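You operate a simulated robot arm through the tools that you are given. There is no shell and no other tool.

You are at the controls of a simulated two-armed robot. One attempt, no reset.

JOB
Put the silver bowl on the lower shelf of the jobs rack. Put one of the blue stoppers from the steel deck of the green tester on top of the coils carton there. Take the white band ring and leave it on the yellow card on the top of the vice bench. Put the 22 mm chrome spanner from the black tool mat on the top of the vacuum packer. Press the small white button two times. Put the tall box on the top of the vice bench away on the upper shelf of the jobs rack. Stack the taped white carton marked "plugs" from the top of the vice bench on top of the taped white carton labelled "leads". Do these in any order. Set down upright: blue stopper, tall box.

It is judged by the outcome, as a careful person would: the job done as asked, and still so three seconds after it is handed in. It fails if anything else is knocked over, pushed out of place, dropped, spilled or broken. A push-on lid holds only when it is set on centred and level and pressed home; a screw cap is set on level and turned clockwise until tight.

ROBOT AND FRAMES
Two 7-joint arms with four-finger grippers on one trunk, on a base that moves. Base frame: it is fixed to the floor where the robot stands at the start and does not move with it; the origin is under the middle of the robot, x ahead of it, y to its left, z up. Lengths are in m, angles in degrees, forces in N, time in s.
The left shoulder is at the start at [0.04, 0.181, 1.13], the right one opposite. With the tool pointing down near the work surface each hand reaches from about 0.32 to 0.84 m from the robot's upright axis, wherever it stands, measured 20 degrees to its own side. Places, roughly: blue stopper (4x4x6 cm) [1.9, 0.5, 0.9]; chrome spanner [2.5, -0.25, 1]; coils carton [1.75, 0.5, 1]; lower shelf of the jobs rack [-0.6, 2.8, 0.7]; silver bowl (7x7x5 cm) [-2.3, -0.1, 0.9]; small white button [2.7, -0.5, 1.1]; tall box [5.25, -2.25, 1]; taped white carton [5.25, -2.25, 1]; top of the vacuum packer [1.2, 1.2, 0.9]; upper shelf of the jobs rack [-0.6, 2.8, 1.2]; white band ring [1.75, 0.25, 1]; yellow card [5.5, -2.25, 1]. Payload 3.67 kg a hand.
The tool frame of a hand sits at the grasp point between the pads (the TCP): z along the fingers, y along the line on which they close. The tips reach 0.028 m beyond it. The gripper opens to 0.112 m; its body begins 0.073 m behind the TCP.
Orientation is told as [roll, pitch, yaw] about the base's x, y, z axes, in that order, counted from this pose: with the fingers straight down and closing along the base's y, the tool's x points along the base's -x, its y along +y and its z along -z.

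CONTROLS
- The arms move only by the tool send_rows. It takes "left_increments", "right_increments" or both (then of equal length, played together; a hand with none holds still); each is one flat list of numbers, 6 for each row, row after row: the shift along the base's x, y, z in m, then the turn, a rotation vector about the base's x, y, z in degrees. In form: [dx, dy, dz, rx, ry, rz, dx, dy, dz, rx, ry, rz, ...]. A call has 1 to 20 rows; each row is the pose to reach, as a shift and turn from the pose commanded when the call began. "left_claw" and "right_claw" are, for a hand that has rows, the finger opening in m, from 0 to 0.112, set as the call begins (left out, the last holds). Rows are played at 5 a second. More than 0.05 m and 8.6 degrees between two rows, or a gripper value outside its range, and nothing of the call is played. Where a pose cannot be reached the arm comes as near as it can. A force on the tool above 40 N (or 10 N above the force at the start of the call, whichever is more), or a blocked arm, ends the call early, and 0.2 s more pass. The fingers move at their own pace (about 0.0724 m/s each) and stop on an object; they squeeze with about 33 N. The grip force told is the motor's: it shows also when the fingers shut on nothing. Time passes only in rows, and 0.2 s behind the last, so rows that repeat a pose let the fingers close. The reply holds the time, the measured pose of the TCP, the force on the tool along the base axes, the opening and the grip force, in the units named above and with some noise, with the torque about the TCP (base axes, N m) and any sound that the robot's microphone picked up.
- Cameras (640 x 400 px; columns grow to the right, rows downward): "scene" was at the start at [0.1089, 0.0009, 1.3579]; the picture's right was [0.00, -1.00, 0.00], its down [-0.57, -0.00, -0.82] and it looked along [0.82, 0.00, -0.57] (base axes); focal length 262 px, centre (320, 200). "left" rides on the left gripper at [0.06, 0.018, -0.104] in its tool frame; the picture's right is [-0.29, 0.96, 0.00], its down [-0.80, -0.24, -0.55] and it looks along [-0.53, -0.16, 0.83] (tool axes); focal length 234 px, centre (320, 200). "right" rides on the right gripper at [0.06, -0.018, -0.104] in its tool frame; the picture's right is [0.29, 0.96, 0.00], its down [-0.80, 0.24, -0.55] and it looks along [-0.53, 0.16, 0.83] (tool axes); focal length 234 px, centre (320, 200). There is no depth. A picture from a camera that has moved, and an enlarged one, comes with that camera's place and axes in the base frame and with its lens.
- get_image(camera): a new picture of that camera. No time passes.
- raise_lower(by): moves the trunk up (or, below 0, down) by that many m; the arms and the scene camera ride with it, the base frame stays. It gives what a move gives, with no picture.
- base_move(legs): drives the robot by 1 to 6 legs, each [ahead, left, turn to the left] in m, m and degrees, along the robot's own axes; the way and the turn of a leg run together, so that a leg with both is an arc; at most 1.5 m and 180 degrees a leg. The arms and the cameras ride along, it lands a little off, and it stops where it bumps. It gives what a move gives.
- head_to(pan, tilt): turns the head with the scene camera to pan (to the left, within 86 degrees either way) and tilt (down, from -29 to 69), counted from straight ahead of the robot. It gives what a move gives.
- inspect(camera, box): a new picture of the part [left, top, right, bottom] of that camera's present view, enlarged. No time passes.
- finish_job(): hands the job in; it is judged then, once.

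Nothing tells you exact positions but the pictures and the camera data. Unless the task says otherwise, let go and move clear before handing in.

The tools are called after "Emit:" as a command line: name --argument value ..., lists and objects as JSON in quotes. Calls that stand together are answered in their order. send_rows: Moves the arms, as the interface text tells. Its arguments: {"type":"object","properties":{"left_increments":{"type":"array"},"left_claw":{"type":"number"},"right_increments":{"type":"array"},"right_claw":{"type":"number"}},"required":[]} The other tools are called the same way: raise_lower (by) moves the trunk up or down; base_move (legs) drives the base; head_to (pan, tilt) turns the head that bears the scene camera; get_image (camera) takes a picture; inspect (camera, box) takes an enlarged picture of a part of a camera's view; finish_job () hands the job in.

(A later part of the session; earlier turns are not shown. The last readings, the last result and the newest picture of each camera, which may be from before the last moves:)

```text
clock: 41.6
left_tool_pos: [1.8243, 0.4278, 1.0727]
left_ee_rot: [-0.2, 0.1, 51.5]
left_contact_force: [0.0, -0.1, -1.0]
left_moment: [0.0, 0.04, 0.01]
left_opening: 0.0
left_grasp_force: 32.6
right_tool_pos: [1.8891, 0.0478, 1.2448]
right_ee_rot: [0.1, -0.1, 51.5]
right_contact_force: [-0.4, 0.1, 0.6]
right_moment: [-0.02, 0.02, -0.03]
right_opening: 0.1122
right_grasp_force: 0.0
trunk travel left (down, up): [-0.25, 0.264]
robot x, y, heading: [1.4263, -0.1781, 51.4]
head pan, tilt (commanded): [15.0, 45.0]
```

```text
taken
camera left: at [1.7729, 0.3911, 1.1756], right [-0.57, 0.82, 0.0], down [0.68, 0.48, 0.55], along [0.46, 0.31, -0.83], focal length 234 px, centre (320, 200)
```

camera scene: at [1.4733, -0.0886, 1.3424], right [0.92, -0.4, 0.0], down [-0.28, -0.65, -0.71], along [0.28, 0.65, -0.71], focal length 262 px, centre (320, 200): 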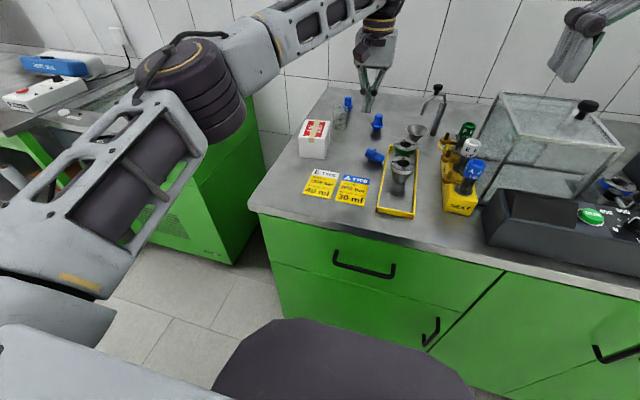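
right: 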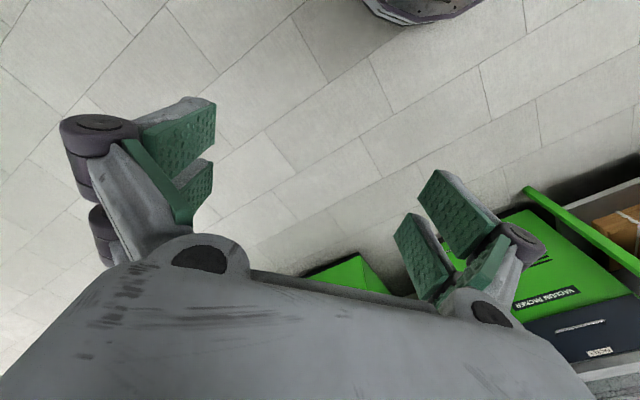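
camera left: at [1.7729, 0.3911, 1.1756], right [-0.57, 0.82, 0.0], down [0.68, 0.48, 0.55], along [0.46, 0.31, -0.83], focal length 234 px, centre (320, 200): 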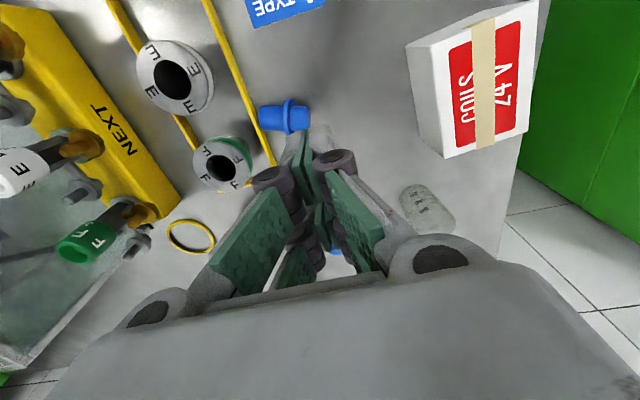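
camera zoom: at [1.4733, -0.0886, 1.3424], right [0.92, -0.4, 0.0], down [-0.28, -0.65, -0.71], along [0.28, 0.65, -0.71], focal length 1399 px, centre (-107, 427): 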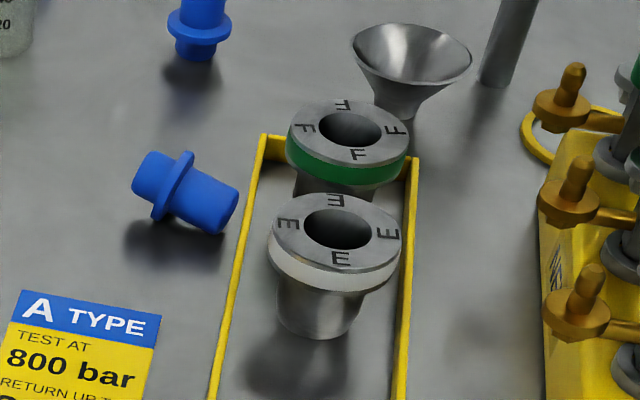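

Step size was slightly too big; resend with smaller steps.

Emit:
send_rows --left_increments '[-0.015, -0.02, 0.035, 0, 0, 0, -0.03, -0.04, 0.07, 0, 0, 0, -0.04, -0.06, 0.08, 0, 0, -8, -0.04, -0.06, 0.08, 0, 0, -16, -0.04, -0.06, 0.08, 0, 0, -24, -0.04, -0.06, 0.08, 0, 0, -32, -0.04, -0.06, 0.08, 0, 0, -40, -0.04, -0.06, 0.08, 0, 0, -48, -0.04, -0.06, 0.08, 0, 0, -56, -0.04, -0.06, 0.08, 0, 0, -64, -0.04, -0.06, 0.08, 0, 0, -72, -0.04, -0.06, 0.08, 0, 0, -80, -0.04, -0.06, 0.08, 0, 0, -88, -0.04, -0.06, 0.08, 0, 0, -96, -0.04, -0.06, 0.08, 0, 0, -104, -0.04, -0.06, 0.08, 0, 0, -107, -0.04, -0.06, 0.08, 0, 0, -107]' --left_claw 0.06

Emit:
get_image --camera "scene"

Emit:
get_image --camera "left"

```text
clock: 45.2
left_tool_pos: [1.6338, 0.0276, 1.1144]
left_ee_rot: [0.3, -0.1, -51.6]
left_contact_force: [0.3, 0.2, -0.3]
left_moment: [0.03, 0.02, 0.01]
left_opening: 0.06
left_grasp_force: 0.1
left hand out of reach, approached as far as the arm can: row 8, 9, 10, 11, 12, 13, 14, 15, 16, 17
right_tool_pos: [1.8873, 0.046, 1.247]
right_ee_rot: [0.0, -0.1, 51.5]
right_contact_force: [-0.1, 0.2, -0.4]
right_moment: [-0.02, 0.01, 0.0]
right_opening: 0.1122
right_grasp_force: 0.0
trunk travel left (down, up): [-0.25, 0.264]
robot x, y, heading: [1.4271, -0.1787, 51.6]
head pan, tilt (commanded): [15.0, 45.0]
```

```text
taken
camera scene: at [1.4731, -0.0891, 1.3425], right [0.92, -0.4, 0.0], down [-0.28, -0.65, -0.71], along [0.28, 0.65, -0.71], focal length 262 px, centre (320, 200)
```

scene: 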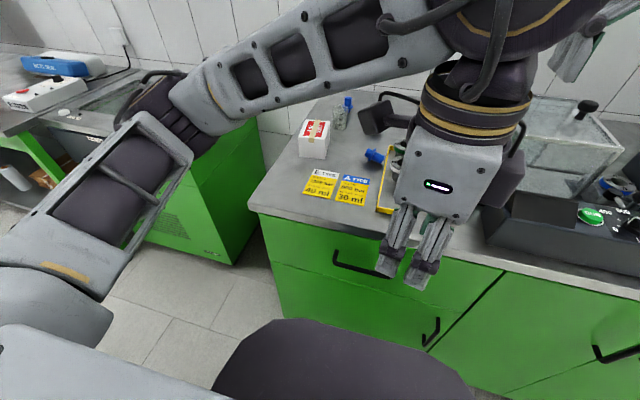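

```text
taken
camera left: at [1.6105, 0.0843, 1.2172], right [0.93, 0.37, 0.01], down [0.3, -0.78, 0.55], along [0.21, -0.51, -0.83], focal length 234 px, centre (320, 200)
```

left: 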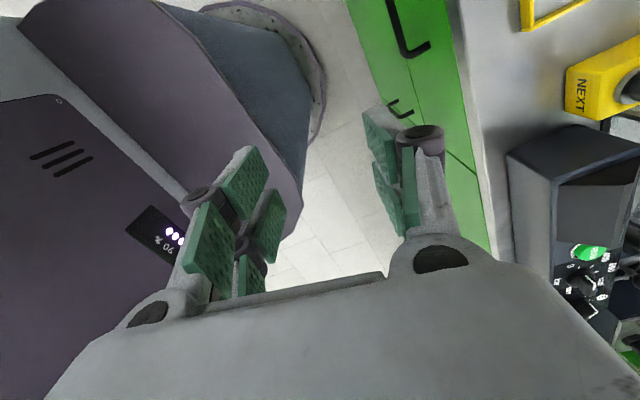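

Negative yaw isn't reachable there. I go back and test positive yaw (+73°) for the left hand instead.

Emit:
send_rows --left_increments '[0, 0, 0, 0, 0, 8, 0, 0, 0, 0, 0, 16, 0, 0, 0, 0, 0, 24, 0, 0, 0, 0, 0, 32, 0, 0, 0, 0, 0, 40, 0, 0, 0, 0, 0, 48, 0, 0, 0, 0, 0, 56, 0, 0, 0, 0, 0, 64, 0, 0, 0, 0, 0, 72, 0, 0, 0, 0, 0, 80, 0, 0, 0, 0, 0, 88, 0, 0, 0, 0, 0, 96, 0, 0, 0, 0, 0, 104, 0, 0, 0, 0, 0, 107, 0, 0, 0, 0, 0, 107]'

Emit:
get_image --camera "scene"

```text
clock: 48.4
left_tool_pos: [1.6277, 0.0335, 1.1257]
left_ee_rot: [0.4, 0.0, 55.5]
left_contact_force: [-0.5, 0.6, 0.2]
left_moment: [-0.02, 0.05, -0.01]
left_opening: 0.0602
left_grasp_force: 0.1
right_tool_pos: [1.8885, 0.0457, 1.2458]
right_ee_rot: [0.0, 0.0, 51.5]
right_contact_force: [-0.2, -0.3, 0.2]
right_moment: [-0.02, -0.01, -0.02]
right_opening: 0.1122
right_grasp_force: 0.1
trunk travel left (down, up): [-0.25, 0.264]
robot x, y, heading: [1.427, -0.178, 51.5]
head pan, tilt (commanded): [15.0, 45.0]
```

```text
taken
camera scene: at [1.4733, -0.0892, 1.3425], right [0.92, -0.4, 0.0], down [-0.28, -0.65, -0.71], along [0.28, 0.65, -0.71], focal length 262 px, centre (320, 200)
```

scene: 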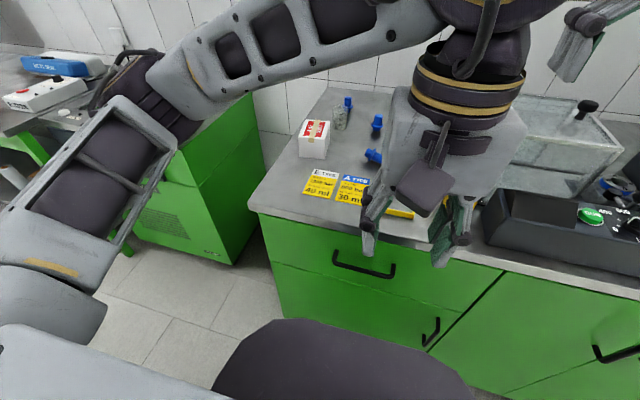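

Hand has drifted near centre. Move it back above the stopper area, then test positive yaw.

Emit:
send_rows --left_increments '[0.018, 0.042, 0.01, 0, 0, -2, 0.036, 0.084, 0.02, 0, 0, -4, 0.054, 0.126, 0.025, 0, 0, -4, 0.072, 0.168, 0.025, 0, 0, -4, 0.09, 0.21, 0.025, 0, 0, -4, 0.108, 0.25, 0.025, 0, 0, -4, 0.13, 0.29, 0.025, 0, 0, -4, 0.13, 0.29, 0.025, 0, 0, 4, 0.13, 0.29, 0.025, 0, 0, 12, 0.13, 0.29, 0.025, 0, 0, 20, 0.13, 0.29, 0.025, 0, 0, 28, 0.13, 0.29, 0.025, 0, 0, 36, 0.13, 0.29, 0.025, 0, 0, 44, 0.13, 0.29, 0.025, 0, 0, 52, 0.13, 0.29, 0.025, 0, 0, 60, 0.13, 0.29, 0.025, 0, 0, 68, 0.13, 0.29, 0.025, 0, 0, 69, 0.13, 0.29, 0.025, 0, 0, 69]'

Emit:
get_image --camera "scene"

Emit:
get_image --camera "left"

```text
clock: 52.2
left_tool_pos: [1.7582, 0.3237, 1.1487]
left_ee_rot: [0.4, -0.2, 124.5]
left_contact_force: [0.1, -0.4, -0.1]
left_moment: [-0.01, 0.01, 0.0]
left_opening: 0.0601
left_grasp_force: 0.1
right_tool_pos: [1.889, 0.0461, 1.2448]
right_ee_rot: [0.0, 0.1, 51.5]
right_contact_force: [0.0, 0.1, 0.5]
right_moment: [0.0, 0.01, 0.01]
right_opening: 0.1121
right_grasp_force: 0.2
trunk travel left (down, up): [-0.25, 0.264]
robot x, y, heading: [1.4289, -0.1764, 51.5]
head pan, tilt (commanded): [15.0, 45.0]
```

```text
taken
camera scene: at [1.4732, -0.0892, 1.3425], right [0.92, -0.4, 0.0], down [-0.28, -0.65, -0.71], along [0.28, 0.65, -0.71], focal length 262 px, centre (320, 200)
```

scene: 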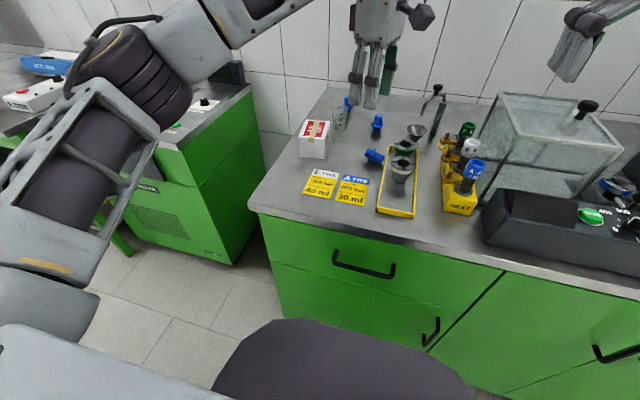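

```text
taken
camera left: at [1.7775, 0.2642, 1.2529], right [-0.95, -0.3, 0.01], down [-0.25, 0.79, 0.55], along [-0.17, 0.53, -0.83], focal length 234 px, centre (320, 200)
```

left: 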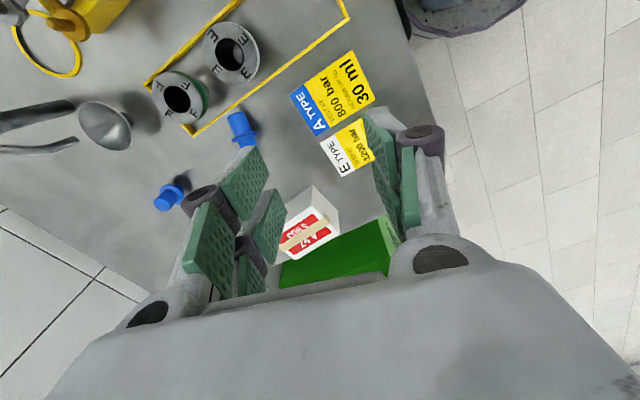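

Positive yaw works. Before re-gripping, I test in free air the orientation I'd need to set the stopper upright (hand yawed to ~184° and then fingers swung toward horizontal).

Emit:
send_rows --left_increments '[0, 0, 0, 0, 0, 8, 0, 0, 0, 0, 0, 16, 0, 0, 0, 0, 0, 24, 0, 0, 0, 0, 0, 32, 0, 0, 0, 0, 0, 40, 0, 0, 0, 0, 0, 48, 0, 0, 0, 0, 0, 56, 0, 0, 0, 0, 0, 60, 0, 0, 0, 0, 0, 60]'

Emit:
send_rows --left_increments '[-0.005, 0.03, 0, 0.6, -8, 0, -0.01, 0.06, 0, 1.2, -16, 0, -0.015, 0.09, 0, 1.9, -24, 0, -0.02, 0.12, 0, 2.5, -32, 0, -0.025, 0.15, 0, 3.1, -40, 0, -0.03, 0.18, 0, 3.8, -48, 0, -0.036, 0.2, 0, 4.4, -56, 0, -0.036, 0.2, 0, 5.0, -64, 0, -0.036, 0.2, 0, 5.5, -70, 0, -0.036, 0.2, 0, 5.5, -70, 0]'

Emit:
get_image --camera "scene"

```text
clock: 54.2
left_tool_pos: [1.7575, 0.3242, 1.1499]
left_ee_rot: [0.4, -0.1, -175.5]
left_contact_force: [-0.1, 0.3, 0.2]
left_moment: [0.01, 0.01, 0.02]
left_opening: 0.0598
left_grasp_force: 0.1
right_tool_pos: [1.8881, 0.0473, 1.2454]
right_ee_rot: [0.0, 0.0, 51.5]
right_contact_force: [-0.6, -1.0, -0.2]
right_moment: [0.01, 0.0, 0.0]
right_opening: 0.112
right_grasp_force: 0.1
trunk travel left (down, up): [-0.25, 0.264]
robot x, y, heading: [1.4286, -0.1785, 51.5]
head pan, tilt (commanded): [15.0, 45.0]
```

```text
clock: 56.4
left_tool_pos: [1.7218, 0.5234, 1.1507]
left_ee_rot: [0.0, 70.3, -175.7]
left_contact_force: [0.2, -0.5, -0.3]
left_moment: [0.0, 0.02, 0.03]
left_opening: 0.06
left_grasp_force: 0.0
right_tool_pos: [1.8888, 0.0468, 1.2452]
right_ee_rot: [0.0, 0.0, 51.5]
right_contact_force: [0.1, 0.0, -0.2]
right_moment: [0.03, 0.02, 0.03]
right_opening: 0.112
right_grasp_force: 0.1
trunk travel left (down, up): [-0.25, 0.264]
robot x, y, heading: [1.4293, -0.183, 51.7]
head pan, tilt (commanded): [15.0, 45.0]
```

```text
taken
camera scene: at [1.4734, -0.0893, 1.3425], right [0.92, -0.4, 0.0], down [-0.28, -0.65, -0.71], along [0.28, 0.65, -0.71], focal length 262 px, centre (320, 200)
```

scene: 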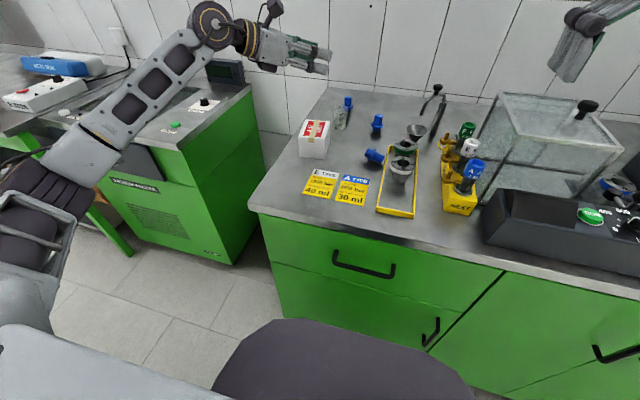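

All of it is reachable without trouble. Now return to fingers-down at yaw 124.5° and hover over the fallen stopper.

Emit:
send_rows --left_increments '[0, -0.02, 0, -0.6, 8, 0, 0.005, -0.04, 0, -1.2, 16, 0, 0.01, -0.06, 0, -1.9, 24, 0, 0.015, -0.09, 0, -2.5, 32, 0, 0.02, -0.12, 0, -3.1, 40, 0, 0.025, -0.15, 0, -3.8, 48, 0, 0.03, -0.17, 0, -4.4, 56, 0, 0.036, -0.2, 0, -5.0, 64, 0, 0.036, -0.2, 0, -5.5, 70, 0, 0.036, -0.2, 0, -5.5, 70, 0]'

Emit:
send_rows --left_increments '[0, 0, 0, 0, 0, -8, 0, 0, 0, 0, 0, -16, 0, 0, 0, 0, 0, -24, 0, 0, 0, 0, 0, -32, 0, 0, 0, 0, 0, -40, 0.02, 0.015, -0.01, 0, 0, -48, 0.04, 0.03, -0.03, 0, 0, -56, 0.06, 0.045, -0.05, 0, 0, -60, 0.088, 0.06, -0.07, 0, 0, -60, 0.088, 0.076, -0.09, 0, 0, -60, 0.088, 0.076, -0.1, 0, 0, -60, 0.088, 0.076, -0.1, 0, 0, -60]'

Emit:
get_image --camera "left"

```text
clock: 58.6
left_tool_pos: [1.7569, 0.3236, 1.1496]
left_ee_rot: [0.4, -0.1, -175.6]
left_contact_force: [-0.3, -1.2, 0.5]
left_moment: [0.0, -0.02, -0.02]
left_opening: 0.0601
left_grasp_force: 0.1
right_tool_pos: [1.8876, 0.0465, 1.246]
right_ee_rot: [0.0, 0.0, 51.4]
right_contact_force: [0.5, -0.9, 0.0]
right_moment: [-0.01, 0.03, -0.03]
right_opening: 0.1119
right_grasp_force: 0.0
trunk travel left (down, up): [-0.25, 0.264]
robot x, y, heading: [1.4295, -0.1789, 51.4]
head pan, tilt (commanded): [15.0, 45.0]
```

```text
clock: 61.2
left_tool_pos: [1.846, 0.3986, 1.0497]
left_ee_rot: [0.4, -0.2, 124.4]
left_contact_force: [0.7, 0.2, 0.3]
left_moment: [0.01, 0.02, -0.01]
left_opening: 0.0601
left_grasp_force: 0.1
right_tool_pos: [1.8887, 0.045, 1.2453]
right_ee_rot: [-0.1, 0.0, 51.5]
right_contact_force: [0.2, -0.2, -1.0]
right_moment: [0.01, 0.03, 0.01]
right_opening: 0.112
right_grasp_force: 0.1
trunk travel left (down, up): [-0.25, 0.264]
robot x, y, heading: [1.4282, -0.1808, 51.5]
head pan, tilt (commanded): [15.0, 45.0]
```

```text
taken
camera left: at [1.8657, 0.339, 1.1527], right [-0.95, -0.3, 0.01], down [-0.25, 0.79, 0.55], along [-0.17, 0.53, -0.83], focal length 234 px, centre (320, 200)
```

left: 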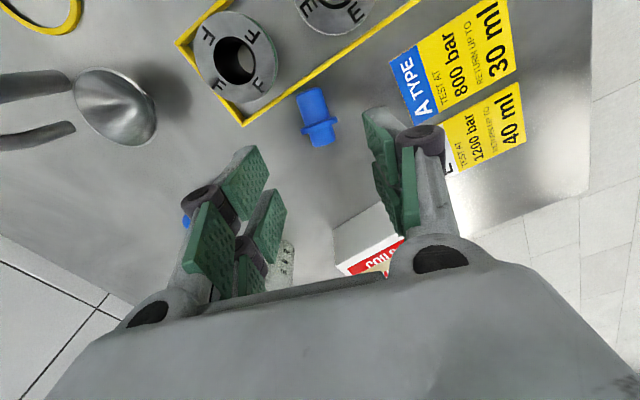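

Stopper nearly centred; small yaw correction (−6°) and shift, then lower part way and re-check.

Emit:
send_rows --left_increments '[0, 0.0053, -0.02, 0, 0, -3, 0, 0.0053, -0.04, 0, 0, -6.2, 0, 0.0053, -0.06, 0, 0, -6.2, 0, 0.0053, -0.06, 0, 0, -6.2]'

Emit:
inspect --camera "left" --box '[220, 60, 420, 240]'

```text
clock: 62.2
left_tool_pos: [1.8445, 0.4038, 0.9891]
left_ee_rot: [0.3, 0.0, 118.3]
left_contact_force: [-0.7, -0.1, 0.6]
left_moment: [0.01, 0.06, -0.03]
left_opening: 0.0603
left_grasp_force: 0.0
right_tool_pos: [1.8879, 0.0452, 1.2459]
right_ee_rot: [0.0, 0.0, 51.5]
right_contact_force: [-0.6, 0.3, 0.0]
right_moment: [0.01, 0.0, 0.03]
right_opening: 0.1119
right_grasp_force: 0.0
trunk travel left (down, up): [-0.25, 0.264]
robot x, y, heading: [1.4273, -0.1808, 51.1]
head pan, tilt (commanded): [15.0, 45.0]
```

```text
2.22 times, centred on (320, 150) of left
camera zoom: at [1.8584, 0.3432, 1.0927], right [-0.98, -0.2, 0.01], down [-0.16, 0.82, 0.55], along [-0.12, 0.54, -0.83], focal length 520 px, centre (320, 311)
```

zoom: 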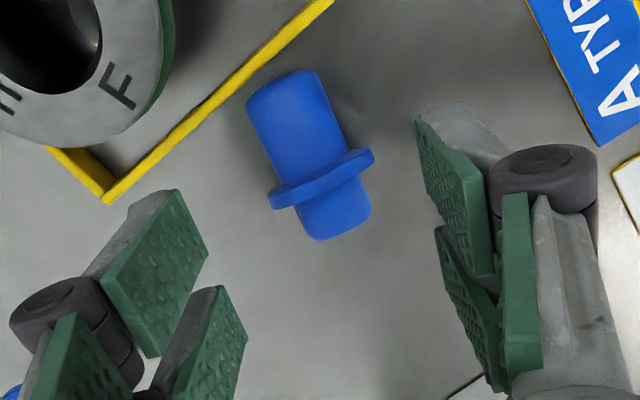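

Flange is centred under the TCP. I correct the yaw by +4° (also clears the tray rim), narrow the opening to 50 mm, and lower to just above the rim to check clearance.

Emit:
send_rows --left_increments '[0, 0, -0.01, 0, 0, 2, 0, 0, -0.025, 0, 0, 4, 0, 0, -0.037, 0, 0, 4, 0, 0, -0.037, 0, 0, 4]' --left_claw 0.05

Emit:
inspect --camera "left" --box '[220, 60, 420, 240]'

Emit:
inspect --camera "scene" --box '[320, 90, 440, 180]'

```text
clock: 63.2
left_tool_pos: [1.8468, 0.4049, 0.9534]
left_ee_rot: [0.4, 0.0, 122.3]
left_contact_force: [-0.2, -0.3, 0.2]
left_moment: [-0.02, 0.01, 0.01]
left_opening: 0.0499
left_grasp_force: 0.0
right_tool_pos: [1.8883, 0.046, 1.2451]
right_ee_rot: [0.0, 0.0, 51.6]
right_contact_force: [0.2, 0.1, -0.6]
right_moment: [0.02, -0.03, 0.01]
right_opening: 0.1121
right_grasp_force: 0.0
trunk travel left (down, up): [-0.25, 0.264]
robot x, y, heading: [1.4296, -0.1822, 51.6]
head pan, tilt (commanded): [15.0, 45.0]
```

```text
2.22 times, centred on (320, 150) of left
camera zoom: at [1.8634, 0.3442, 1.0566], right [-0.96, -0.27, 0.01], down [-0.22, 0.8, 0.55], along [-0.15, 0.53, -0.83], focal length 520 px, centre (320, 311)
```

zoom: 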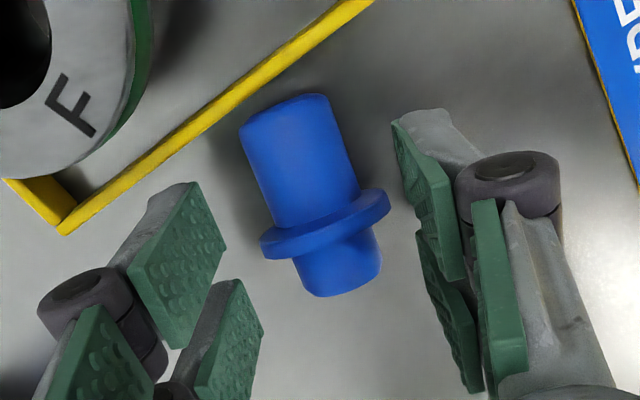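

```text
4.44 times, centred on (380, 135) of scene
camera zoom: at [1.4733, -0.0893, 1.3425], right [0.92, -0.4, 0.0], down [-0.28, -0.65, -0.71], along [0.28, 0.65, -0.71], focal length 1166 px, centre (53, 489)
```

zoom: 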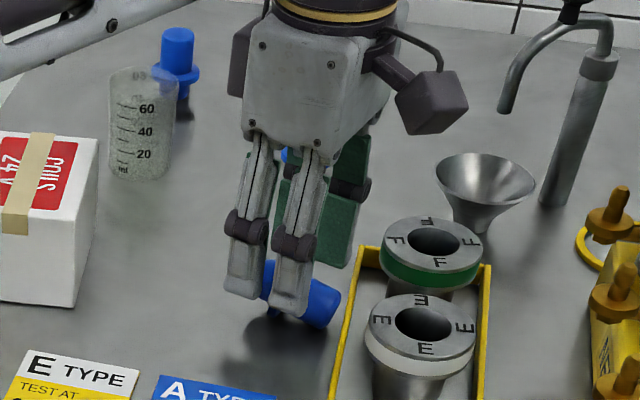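

Well aligned: flange right at the pad gap and clear of the tray. Lower the last 2 cm and close.

Emit:
send_rows --left_increments '[0, 0, -0.011, 0, 0, 0, 0, 0, -0.021, 0, 0, 0, 0, 0, -0.021, 0, 0, 0]'

Emit:
send_rows --left_increments '[0, 0, 0, 0, 0, 0, 0, 0, 0, 0, 0, 0, 0, 0, 0, 0, 0, 0, 0, 0, 0, 0, 0, 0]' --left_claw 0.0

Emit:
inspect --camera "left" --box '[220, 60, 420, 240]'

```text
clock: 64.0
left_tool_pos: [1.8458, 0.4043, 0.9322]
left_ee_rot: [0.4, -0.1, 122.2]
left_contact_force: [-0.1, 0.9, 0.6]
left_moment: [-0.03, 0.0, 0.0]
left_opening: 0.05
left_grasp_force: 0.0
right_tool_pos: [1.8878, 0.0464, 1.2444]
right_ee_rot: [0.0, 0.0, 51.5]
right_contact_force: [-0.4, 0.6, 0.4]
right_moment: [0.0, 0.03, 0.02]
right_opening: 0.112
right_grasp_force: 0.1
trunk travel left (down, up): [-0.25, 0.264]
robot x, y, heading: [1.4301, -0.1758, 51.3]
head pan, tilt (commanded): [15.0, 45.0]
```

```text
clock: 65.0
left_tool_pos: [1.8449, 0.4063, 0.9323]
left_ee_rot: [0.4, -0.1, 122.2]
left_contact_force: [-0.3, -0.8, 0.4]
left_moment: [-0.02, -0.02, 0.02]
left_opening: 0.0236
left_grasp_force: 32.8
right_tool_pos: [1.8891, 0.0461, 1.2452]
right_ee_rot: [0.0, 0.0, 51.4]
right_contact_force: [-0.3, -0.1, -0.2]
right_moment: [0.0, 0.01, 0.05]
right_opening: 0.1119
right_grasp_force: 0.0
trunk travel left (down, up): [-0.25, 0.264]
robot x, y, heading: [1.4313, -0.1803, 51.5]
head pan, tilt (commanded): [15.0, 45.0]
```

```text
2.22 times, centred on (320, 150) of left
camera zoom: at [1.8631, 0.3446, 1.0356], right [-0.96, -0.27, 0.01], down [-0.22, 0.8, 0.55], along [-0.15, 0.53, -0.83], focal length 520 px, centre (320, 311)
```

zoom: 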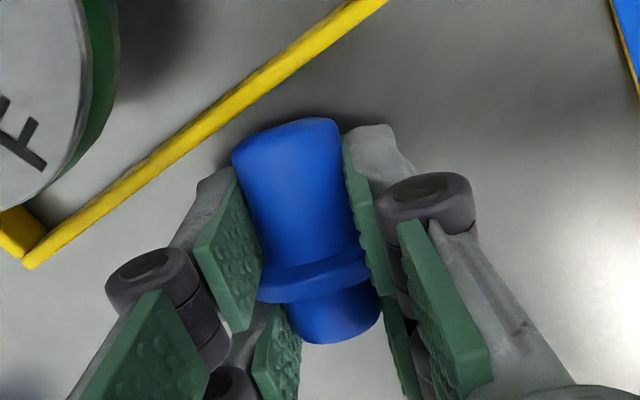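

Flange captured between the pads at 23.6 mm. Lift slowly and check.

Emit:
send_rows --left_increments '[0, 0, 0.01, 0, 0, 0, 0, 0, 0.02, 0, 0, 0, 0, 0, 0.03, 0, 0, 0, 0, 0, 0.04, 0, 0, 0, 0, 0, 0.04, 0, 0, 0]'

Emit:
inspect --camera "left" --box '[220, 60, 420, 240]'

```text
clock: 66.2
left_tool_pos: [1.846, 0.4055, 0.9705]
left_ee_rot: [0.4, 0.0, 122.2]
left_contact_force: [0.1, 0.4, 0.2]
left_moment: [0.0, 0.0, 0.03]
left_opening: 0.0233
left_grasp_force: 33.8
right_tool_pos: [1.8881, 0.0467, 1.2455]
right_ee_rot: [0.0, 0.1, 51.5]
right_contact_force: [0.3, -0.8, -0.9]
right_moment: [0.0, -0.04, 0.03]
right_opening: 0.1119
right_grasp_force: 0.1
trunk travel left (down, up): [-0.25, 0.264]
robot x, y, heading: [1.4244, -0.1795, 51.8]
head pan, tilt (commanded): [15.0, 45.0]
```

```text
2.22 times, centred on (320, 150) of left
camera zoom: at [1.8639, 0.3442, 1.0743], right [-0.96, -0.27, 0.01], down [-0.22, 0.8, 0.55], along [-0.15, 0.53, -0.83], focal length 520 px, centre (320, 311)
```

zoom: 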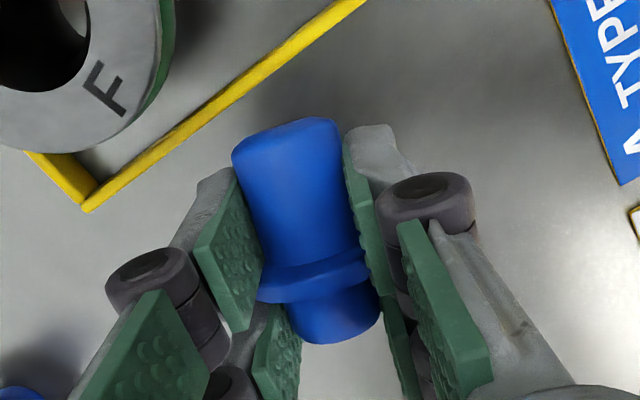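

Secure. Lift, yaw and swing the hand in free air over the deck so the knob comes up, then check uprightness.

Emit:
send_rows --left_increments '[0, 0, 0.04, 0, 0, 0, 0, 0, 0.08, 0, 0, 0, 0, 0, 0.12, 0, 0, 0, -0.02, 0, 0.16, 0, 0, 8, -0.04, 0, 0.19, 0, 0, 16, -0.06, 0, 0.19, 0, 0, 24, -0.08, 0, 0.19, 0, 0, 32, -0.09, 0, 0.19, 0, 0, 40, -0.09, 0, 0.19, 0, 0, 48, -0.09, 0, 0.19, 0, 0, 56, -0.09, 0, 0.19, 0, 0, 62, -0.09, 0, 0.19, 0, 0, 62]'

Emit:
send_rows --left_increments '[0, 0, 0, 0.6, -8, 0, 0, 0, 0, 1.2, -16, 0, 0, 0.02, 0, 1.9, -24, 0, 0, 0.04, 0, 2.5, -32, 0, 0, 0.06, 0, 3.1, -40, 0, -0.01, 0.08, 0, 3.8, -48, 0, -0.02, 0.09, 0, 4.4, -56, 0, -0.03, 0.1, 0, 5.0, -64, 0, -0.035, 0.11, 0, 5.6, -72, 0, -0.035, 0.118, 0, 6.1, -78, 0, -0.035, 0.118, 0, 6.1, -78, 0]'

Emit:
get_image --camera "scene"

Emit:
get_image --camera "left"

```text
clock: 68.8
left_tool_pos: [1.755, 0.4046, 1.1627]
left_ee_rot: [0.4, 0.0, -175.7]
left_contact_force: [-0.7, -0.1, -0.1]
left_moment: [-0.02, -0.03, 0.04]
left_opening: 0.0235
left_grasp_force: 33.1
right_tool_pos: [1.8884, 0.0467, 1.2455]
right_ee_rot: [0.0, -0.1, 51.6]
right_contact_force: [-0.1, -0.3, 0.2]
right_moment: [0.01, -0.02, 0.0]
right_opening: 0.112
right_grasp_force: 0.1
trunk travel left (down, up): [-0.25, 0.264]
robot x, y, heading: [1.428, -0.181, 51.5]
head pan, tilt (commanded): [15.0, 45.0]
```

```text
clock: 71.2
left_tool_pos: [1.7192, 0.5224, 1.1629]
left_ee_rot: [-0.9, 78.2, -176.8]
left_contact_force: [0.1, 0.3, -0.7]
left_moment: [0.0, 0.03, 0.04]
left_opening: 0.0238
left_grasp_force: 33.0
right_tool_pos: [1.8886, 0.046, 1.2447]
right_ee_rot: [0.0, 0.0, 51.5]
right_contact_force: [0.5, 0.3, -0.2]
right_moment: [-0.01, -0.04, -0.02]
right_opening: 0.1119
right_grasp_force: 0.1
trunk travel left (down, up): [-0.25, 0.264]
robot x, y, heading: [1.4288, -0.1792, 51.3]
head pan, tilt (commanded): [15.0, 45.0]
```

```text
taken
camera scene: at [1.4732, -0.0893, 1.3425], right [0.92, -0.4, 0.0], down [-0.28, -0.65, -0.71], along [0.28, 0.65, -0.71], focal length 262 px, centre (320, 200)
```

scene: 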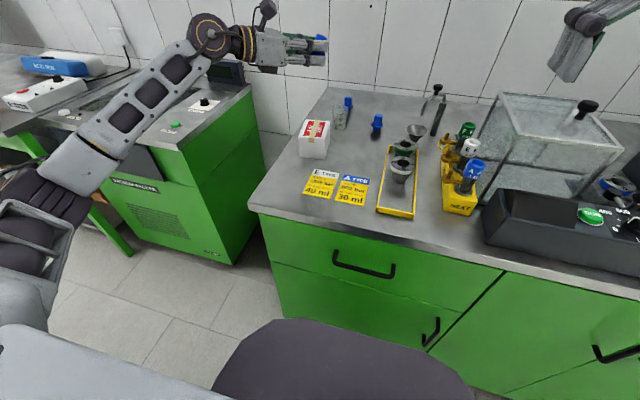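

```text
taken
camera left: at [1.6319, 0.4979, 1.241], right [0.01, -0.96, -0.29], down [-0.72, 0.19, -0.67], along [0.69, 0.21, -0.69], focal length 234 px, centre (320, 200)
```

left: 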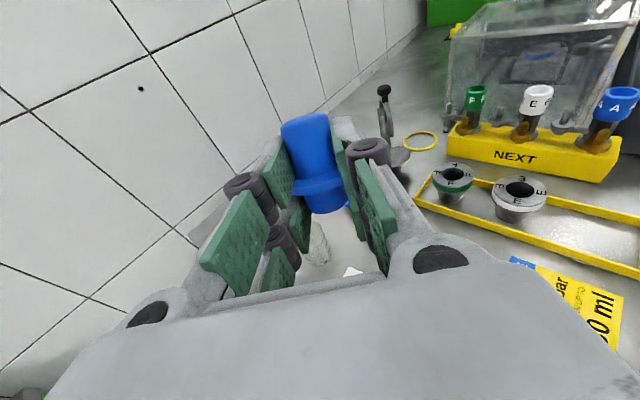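

Let me aim the head at the stopper and zoom to judge its tilt.

Emit:
head_to --pan 15 --tilt 20

Emit:
get_image --camera "scene"

Emit:
inspect --camera "scene" --box '[260, 110, 360, 190]'

```text
clock: 72.1
left_tool_pos: [1.7212, 0.5234, 1.1602]
left_ee_rot: [-0.7, 78.1, -176.7]
left_contact_force: [-0.2, -0.7, -0.3]
left_moment: [0.0, 0.02, 0.0]
left_opening: 0.0236
left_grasp_force: 34.0
right_tool_pos: [1.8885, 0.046, 1.2447]
right_ee_rot: [-0.1, 0.0, 51.6]
right_contact_force: [0.3, -0.5, 0.0]
right_moment: [0.02, 0.02, 0.03]
right_opening: 0.1119
right_grasp_force: 0.1
trunk travel left (down, up): [-0.25, 0.264]
robot x, y, heading: [1.4278, -0.1778, 51.6]
head pan, tilt (commanded): [15.0, 20.0]
```

```text
taken
camera scene: at [1.4779, -0.0782, 1.381], right [0.92, -0.4, 0.0], down [-0.14, -0.31, -0.94], along [0.37, 0.86, -0.34], focal length 262 px, centre (320, 200)
```

scene: 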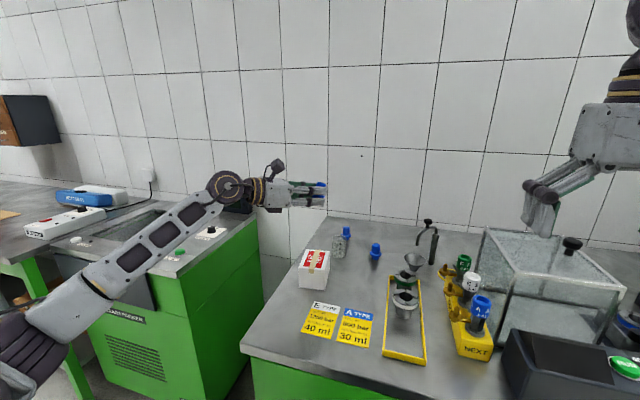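

```text
5.00 times, centred on (310, 150) of scene
camera zoom: at [1.4779, -0.0782, 1.381], right [0.92, -0.4, 0.0], down [-0.14, -0.31, -0.94], along [0.37, 0.86, -0.34], focal length 1312 px, centre (370, 450)
```

zoom: 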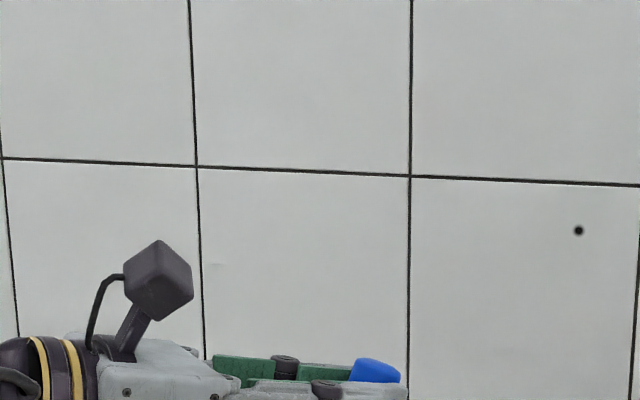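

Emit:
inspect --camera "scene" --box '[260, 150, 360, 240]'

```text
4.44 times, centred on (310, 195) of scene
camera zoom: at [1.4779, -0.0782, 1.381], right [0.92, -0.4, 0.0], down [-0.14, -0.31, -0.94], along [0.37, 0.86, -0.34], focal length 1166 px, centre (364, 222)
```

zoom: 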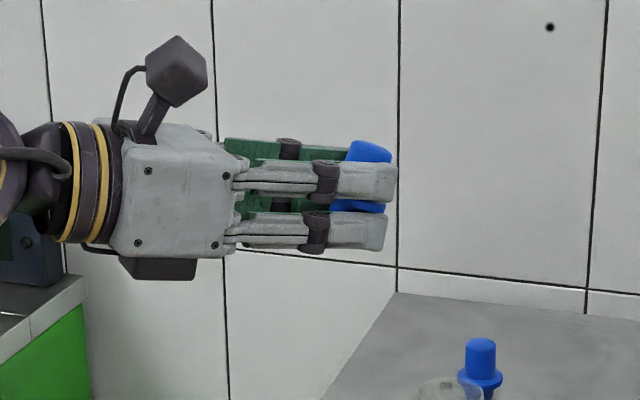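

The stopper leans ~12° relative to the hand, and the fingers cover its foot, so I'll lay it down in the open area and re-grip just the knob with a matching tilt. First swing back to vertical above the open spot.

Emit:
send_rows --left_increments '[0, -0.01, 0, -0.6, 8, 0, 0.01, -0.03, 0, -1.2, 16, 0, 0.02, -0.05, 0, -1.9, 24, 0, 0.03, -0.06, 0, -2.5, 32, 0, 0.04, -0.075, 0, -3.1, 40, 0, 0.05, -0.09, 0, -3.8, 48, 0, 0.06, -0.1, 0, -4.4, 56, 0, 0.069, -0.108, 0, -5.0, 64, 0, 0.069, -0.108, 0, -5.6, 72, 0, 0.069, -0.108, 0, -6.1, 78, 0, 0.069, -0.108, 0, -6.1, 78, 0]'

Emit:
head_to --pan 15 --tilt 45

Emit:
get_image --camera "left"

```text
clock: 74.5
left_tool_pos: [1.7886, 0.4152, 1.1639]
left_ee_rot: [0.4, -0.1, -175.7]
left_contact_force: [0.5, -0.2, 0.2]
left_moment: [0.02, 0.01, 0.03]
left_opening: 0.0235
left_grasp_force: 32.9
right_tool_pos: [1.8886, 0.0458, 1.2457]
right_ee_rot: [0.0, -0.1, 51.5]
right_contact_force: [-0.6, 0.7, 0.5]
right_moment: [-0.09, -0.04, 0.0]
right_opening: 0.1119
right_grasp_force: 0.0
trunk travel left (down, up): [-0.25, 0.264]
robot x, y, heading: [1.4286, -0.1785, 51.3]
head pan, tilt (commanded): [15.0, 20.0]
```

```text
clock: 75.4
left_tool_pos: [1.7896, 0.416, 1.162]
left_ee_rot: [0.4, -0.2, -175.8]
left_contact_force: [0.3, 0.5, 0.0]
left_moment: [0.0, 0.03, -0.03]
left_opening: 0.0237
left_grasp_force: 33.0
right_tool_pos: [1.8894, 0.0455, 1.2457]
right_ee_rot: [-0.1, -0.1, 51.5]
right_contact_force: [0.0, -0.4, -0.1]
right_moment: [0.01, 0.0, -0.02]
right_opening: 0.112
right_grasp_force: 0.1
trunk travel left (down, up): [-0.25, 0.264]
robot x, y, heading: [1.4277, -0.1776, 51.5]
head pan, tilt (commanded): [15.0, 45.0]
```

```text
taken
camera left: at [1.8509, 0.402, 1.2652], right [-0.22, -0.98, 0.01], down [-0.81, 0.18, 0.55], along [-0.54, 0.11, -0.83], focal length 234 px, centre (320, 200)
```

left: 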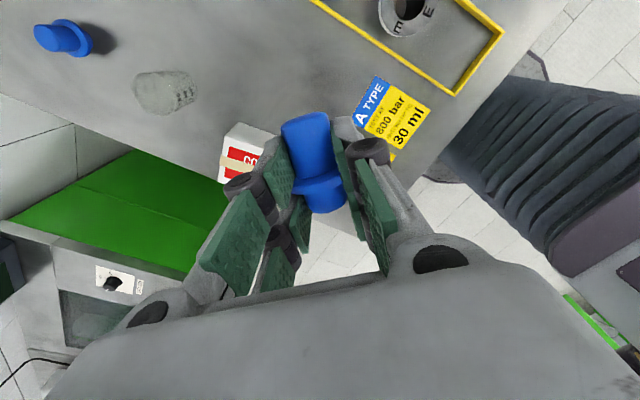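

Lower the stopper to the deck at the open spot.

Emit:
send_rows --left_increments '[0, 0, -0.04, 0, 0, 0, 0, 0, -0.08, 0, 0, 0, 0, 0, -0.12, 0, 0, 0, 0, 0, -0.16, 0, 0, 0, 0, 0, -0.19, 0, 0, 0, 0, 0, -0.21, 0, 0, 0, 0, 0, -0.22, 0, 0, 0, 0, 0, -0.225, 0, 0, 0, 0, 0, -0.229, 0, 0, 0, 0, 0, -0.229, 0, 0, 0]'

Emit:
inspect --camera "scene" --box '[280, 80, 440, 200]'

```text
clock: 77.6
left_tool_pos: [1.7885, 0.4155, 0.9336]
left_ee_rot: [0.2, 0.0, -175.9]
left_contact_force: [0.3, 0.6, 5.6]
left_moment: [0.01, -0.05, -0.03]
left_opening: 0.0237
left_grasp_force: 32.7
right_tool_pos: [1.8876, 0.0459, 1.2448]
right_ee_rot: [0.1, 0.0, 51.5]
right_contact_force: [0.6, 0.6, 0.0]
right_moment: [0.01, 0.03, -0.03]
right_opening: 0.112
right_grasp_force: 0.0
trunk travel left (down, up): [-0.25, 0.264]
robot x, y, heading: [1.4282, -0.1808, 51.3]
head pan, tilt (commanded): [15.0, 45.0]
```

```text
3.33 times, centred on (360, 140) of scene
camera zoom: at [1.4731, -0.0895, 1.3425], right [0.92, -0.4, 0.0], down [-0.28, -0.65, -0.71], along [0.28, 0.65, -0.71], focal length 874 px, centre (187, 400)
```

zoom: 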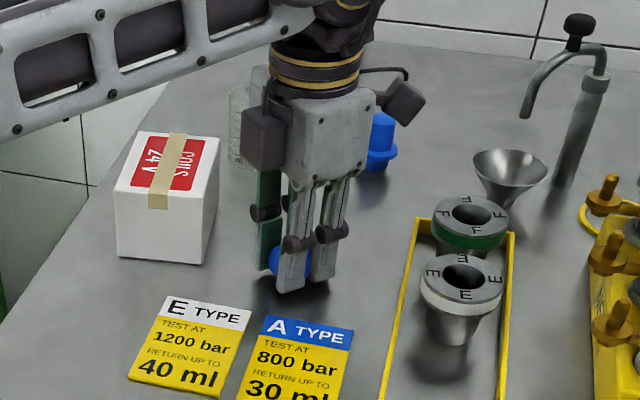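

It touches the deck (5.6 N). Release and rise a little to view.

Emit:
send_rows --left_increments '[0, 0, 0, 0, 0, 0, 0, 0, 0, 0, 0, 0, 0, 0, 0.02, 0, 0, 0, 0, 0, 0.05, 0, 0, 0, 0, 0, 0.06, 0, 0, 0, 0, 0, 0.06, 0, 0, 0]' --left_claw 0.055

Emit:
get_image --camera "left"

Emit:
inspect --camera "left" --box '[220, 60, 420, 240]'

```text
clock: 79.0
left_tool_pos: [1.7889, 0.4167, 0.994]
left_ee_rot: [0.4, -0.1, -175.8]
left_contact_force: [1.4, 0.0, 0.0]
left_moment: [-0.01, -0.01, -0.01]
left_opening: 0.0549
left_grasp_force: 0.1
right_tool_pos: [1.8884, 0.046, 1.246]
right_ee_rot: [0.1, -0.1, 51.5]
right_contact_force: [-0.2, 0.0, 0.8]
right_moment: [0.0, -0.01, 0.0]
right_opening: 0.1119
right_grasp_force: 0.1
trunk travel left (down, up): [-0.25, 0.264]
robot x, y, heading: [1.4233, -0.1799, 51.6]
head pan, tilt (commanded): [15.0, 45.0]
```

```text
taken
camera left: at [1.8502, 0.4019, 1.0959], right [-0.22, -0.98, 0.01], down [-0.81, 0.18, 0.55], along [-0.54, 0.11, -0.83], focal length 234 px, centre (320, 200)
```

left: 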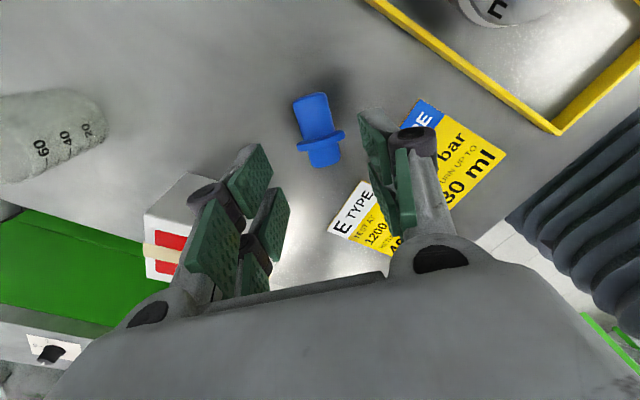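

```text
2.22 times, centred on (320, 150) of left
camera zoom: at [1.8502, 0.4019, 1.0959], right [-0.22, -0.98, 0.01], down [-0.81, 0.18, 0.55], along [-0.54, 0.11, -0.83], focal length 520 px, centre (320, 311)
```

zoom: 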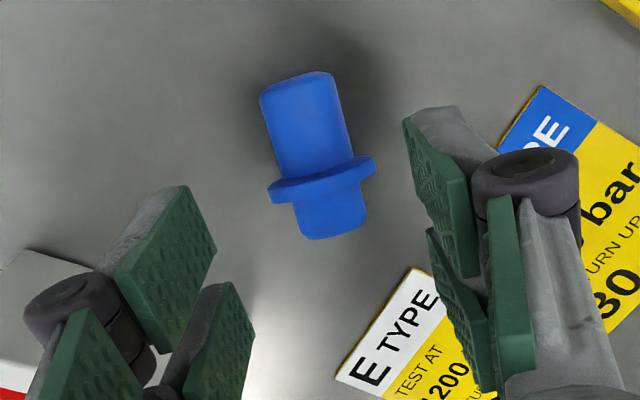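

Stopper lies neatly aligned with the hand. Now shift ~3 cm toward the knob, tilt 12°, and lower to grip only the knob.

Emit:
send_rows --left_increments '[0.015, 0.001, 0, -0.44, 6, 0, 0.0306, 0.0022, 0, -0.88, 12, 0, 0.0306, 0.0022, -0.02, -0.88, 12, 0, 0.0306, 0.0022, -0.035, -0.88, 12, 0, 0.0306, 0.0022, -0.035, -0.88, 12, 0]' --left_claw 0.05

Emit:
inspect --camera "left" --box '[220, 60, 420, 240]'

Emit:
inspect --camera "scene" --box '[300, 100, 420, 190]'

```text
clock: 80.2
left_tool_pos: [1.8198, 0.4163, 0.9581]
left_ee_rot: [0.3, -12.0, -175.8]
left_contact_force: [0.4, -0.9, -0.2]
left_moment: [0.02, 0.03, -0.01]
left_opening: 0.0499
left_grasp_force: 0.0
right_tool_pos: [1.8888, 0.0456, 1.2452]
right_ee_rot: [-0.1, -0.1, 51.5]
right_contact_force: [0.1, 0.4, 0.5]
right_moment: [0.01, -0.01, 0.03]
right_opening: 0.112
right_grasp_force: 0.1
trunk travel left (down, up): [-0.25, 0.264]
robot x, y, heading: [1.4279, -0.1812, 51.3]
head pan, tilt (commanded): [15.0, 45.0]
```

```text
2.22 times, centred on (320, 150) of left
camera zoom: at [1.902, 0.4045, 1.0464], right [-0.21, -0.98, 0.07], down [-0.68, 0.19, 0.71], along [-0.7, 0.1, -0.7], focal length 520 px, centre (320, 311)
```

zoom: 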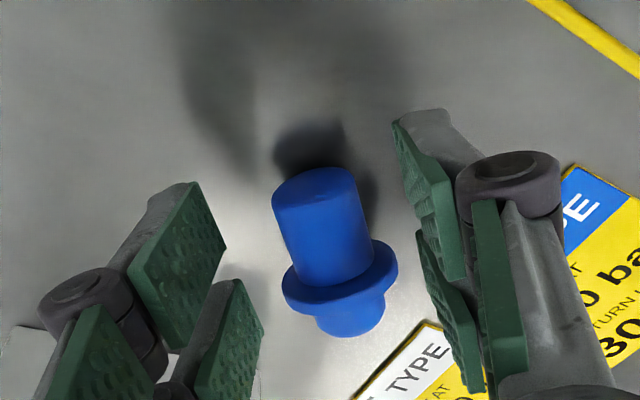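

```text
4.44 times, centred on (360, 145) of scene
camera zoom: at [1.4733, -0.0895, 1.3425], right [0.92, -0.4, 0.0], down [-0.28, -0.65, -0.71], along [0.28, 0.65, -0.71], focal length 1166 px, centre (142, 444)
```

zoom: 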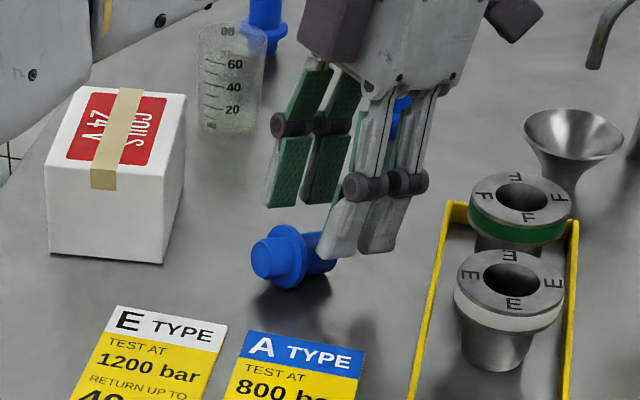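

Good alignment. Lower to grip height and close on the knob.

Emit:
send_rows --left_increments '[-0.001, 0, -0.012, 0, 0, 0, -0.001, 0, -0.0225, 0, 0, 0, -0.001, 0, -0.0225, 0, 0, 0]'

Emit:
send_rows --left_increments '[0, 0, 0, 0, 0, 0, 0, 0, 0, 0, 0, 0, 0, 0, 0, 0, 0, 0, 0, 0, 0, 0, 0, 0]' --left_claw 0.0

Emit:
inspect --camera "left" --box '[220, 60, 420, 240]'

Emit:
inspect --camera "scene" --box '[300, 100, 420, 190]'

```text
clock: 81.0
left_tool_pos: [1.819, 0.4155, 0.9358]
left_ee_rot: [0.3, -12.1, -175.8]
left_contact_force: [-0.1, -0.3, -1.4]
left_moment: [-0.01, 0.03, -0.02]
left_opening: 0.0498
left_grasp_force: 0.0
right_tool_pos: [1.8885, 0.0463, 1.2454]
right_ee_rot: [0.0, 0.0, 51.5]
right_contact_force: [0.5, 0.0, 0.1]
right_moment: [-0.01, -0.01, -0.01]
right_opening: 0.112
right_grasp_force: 0.1
trunk travel left (down, up): [-0.25, 0.264]
robot x, y, heading: [1.4294, -0.1828, 51.6]
head pan, tilt (commanded): [15.0, 45.0]
```

```text
clock: 82.0
left_tool_pos: [1.8187, 0.4179, 0.9347]
left_ee_rot: [0.4, -12.1, -175.8]
left_contact_force: [-0.5, 0.0, 0.8]
left_moment: [-0.01, 0.01, 0.01]
left_opening: 0.0364
left_grasp_force: 32.6
right_tool_pos: [1.8894, 0.0457, 1.2453]
right_ee_rot: [0.0, -0.1, 51.6]
right_contact_force: [-0.4, 0.4, -0.4]
right_moment: [0.0, 0.0, -0.01]
right_opening: 0.1118
right_grasp_force: 0.0
trunk travel left (down, up): [-0.25, 0.264]
robot x, y, heading: [1.4292, -0.1811, 51.9]
head pan, tilt (commanded): [15.0, 45.0]
```

```text
2.22 times, centred on (320, 150) of left
camera zoom: at [1.901, 0.4047, 1.0233], right [-0.21, -0.98, 0.07], down [-0.68, 0.19, 0.71], along [-0.7, 0.1, -0.7], focal length 520 px, centre (320, 311)
```

zoom: 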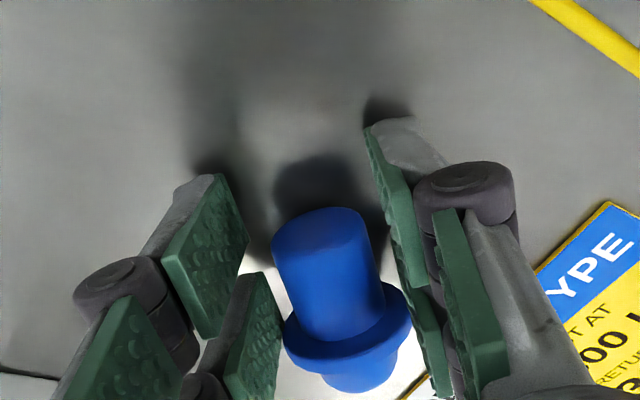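

```text
4.44 times, centred on (360, 145) of scene
camera zoom: at [1.4733, -0.0891, 1.3425], right [0.92, -0.4, 0.0], down [-0.28, -0.65, -0.71], along [0.28, 0.65, -0.71], focal length 1166 px, centre (142, 444)
```

zoom: 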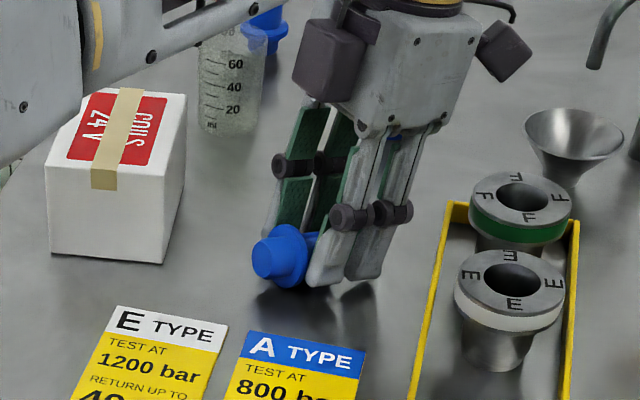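

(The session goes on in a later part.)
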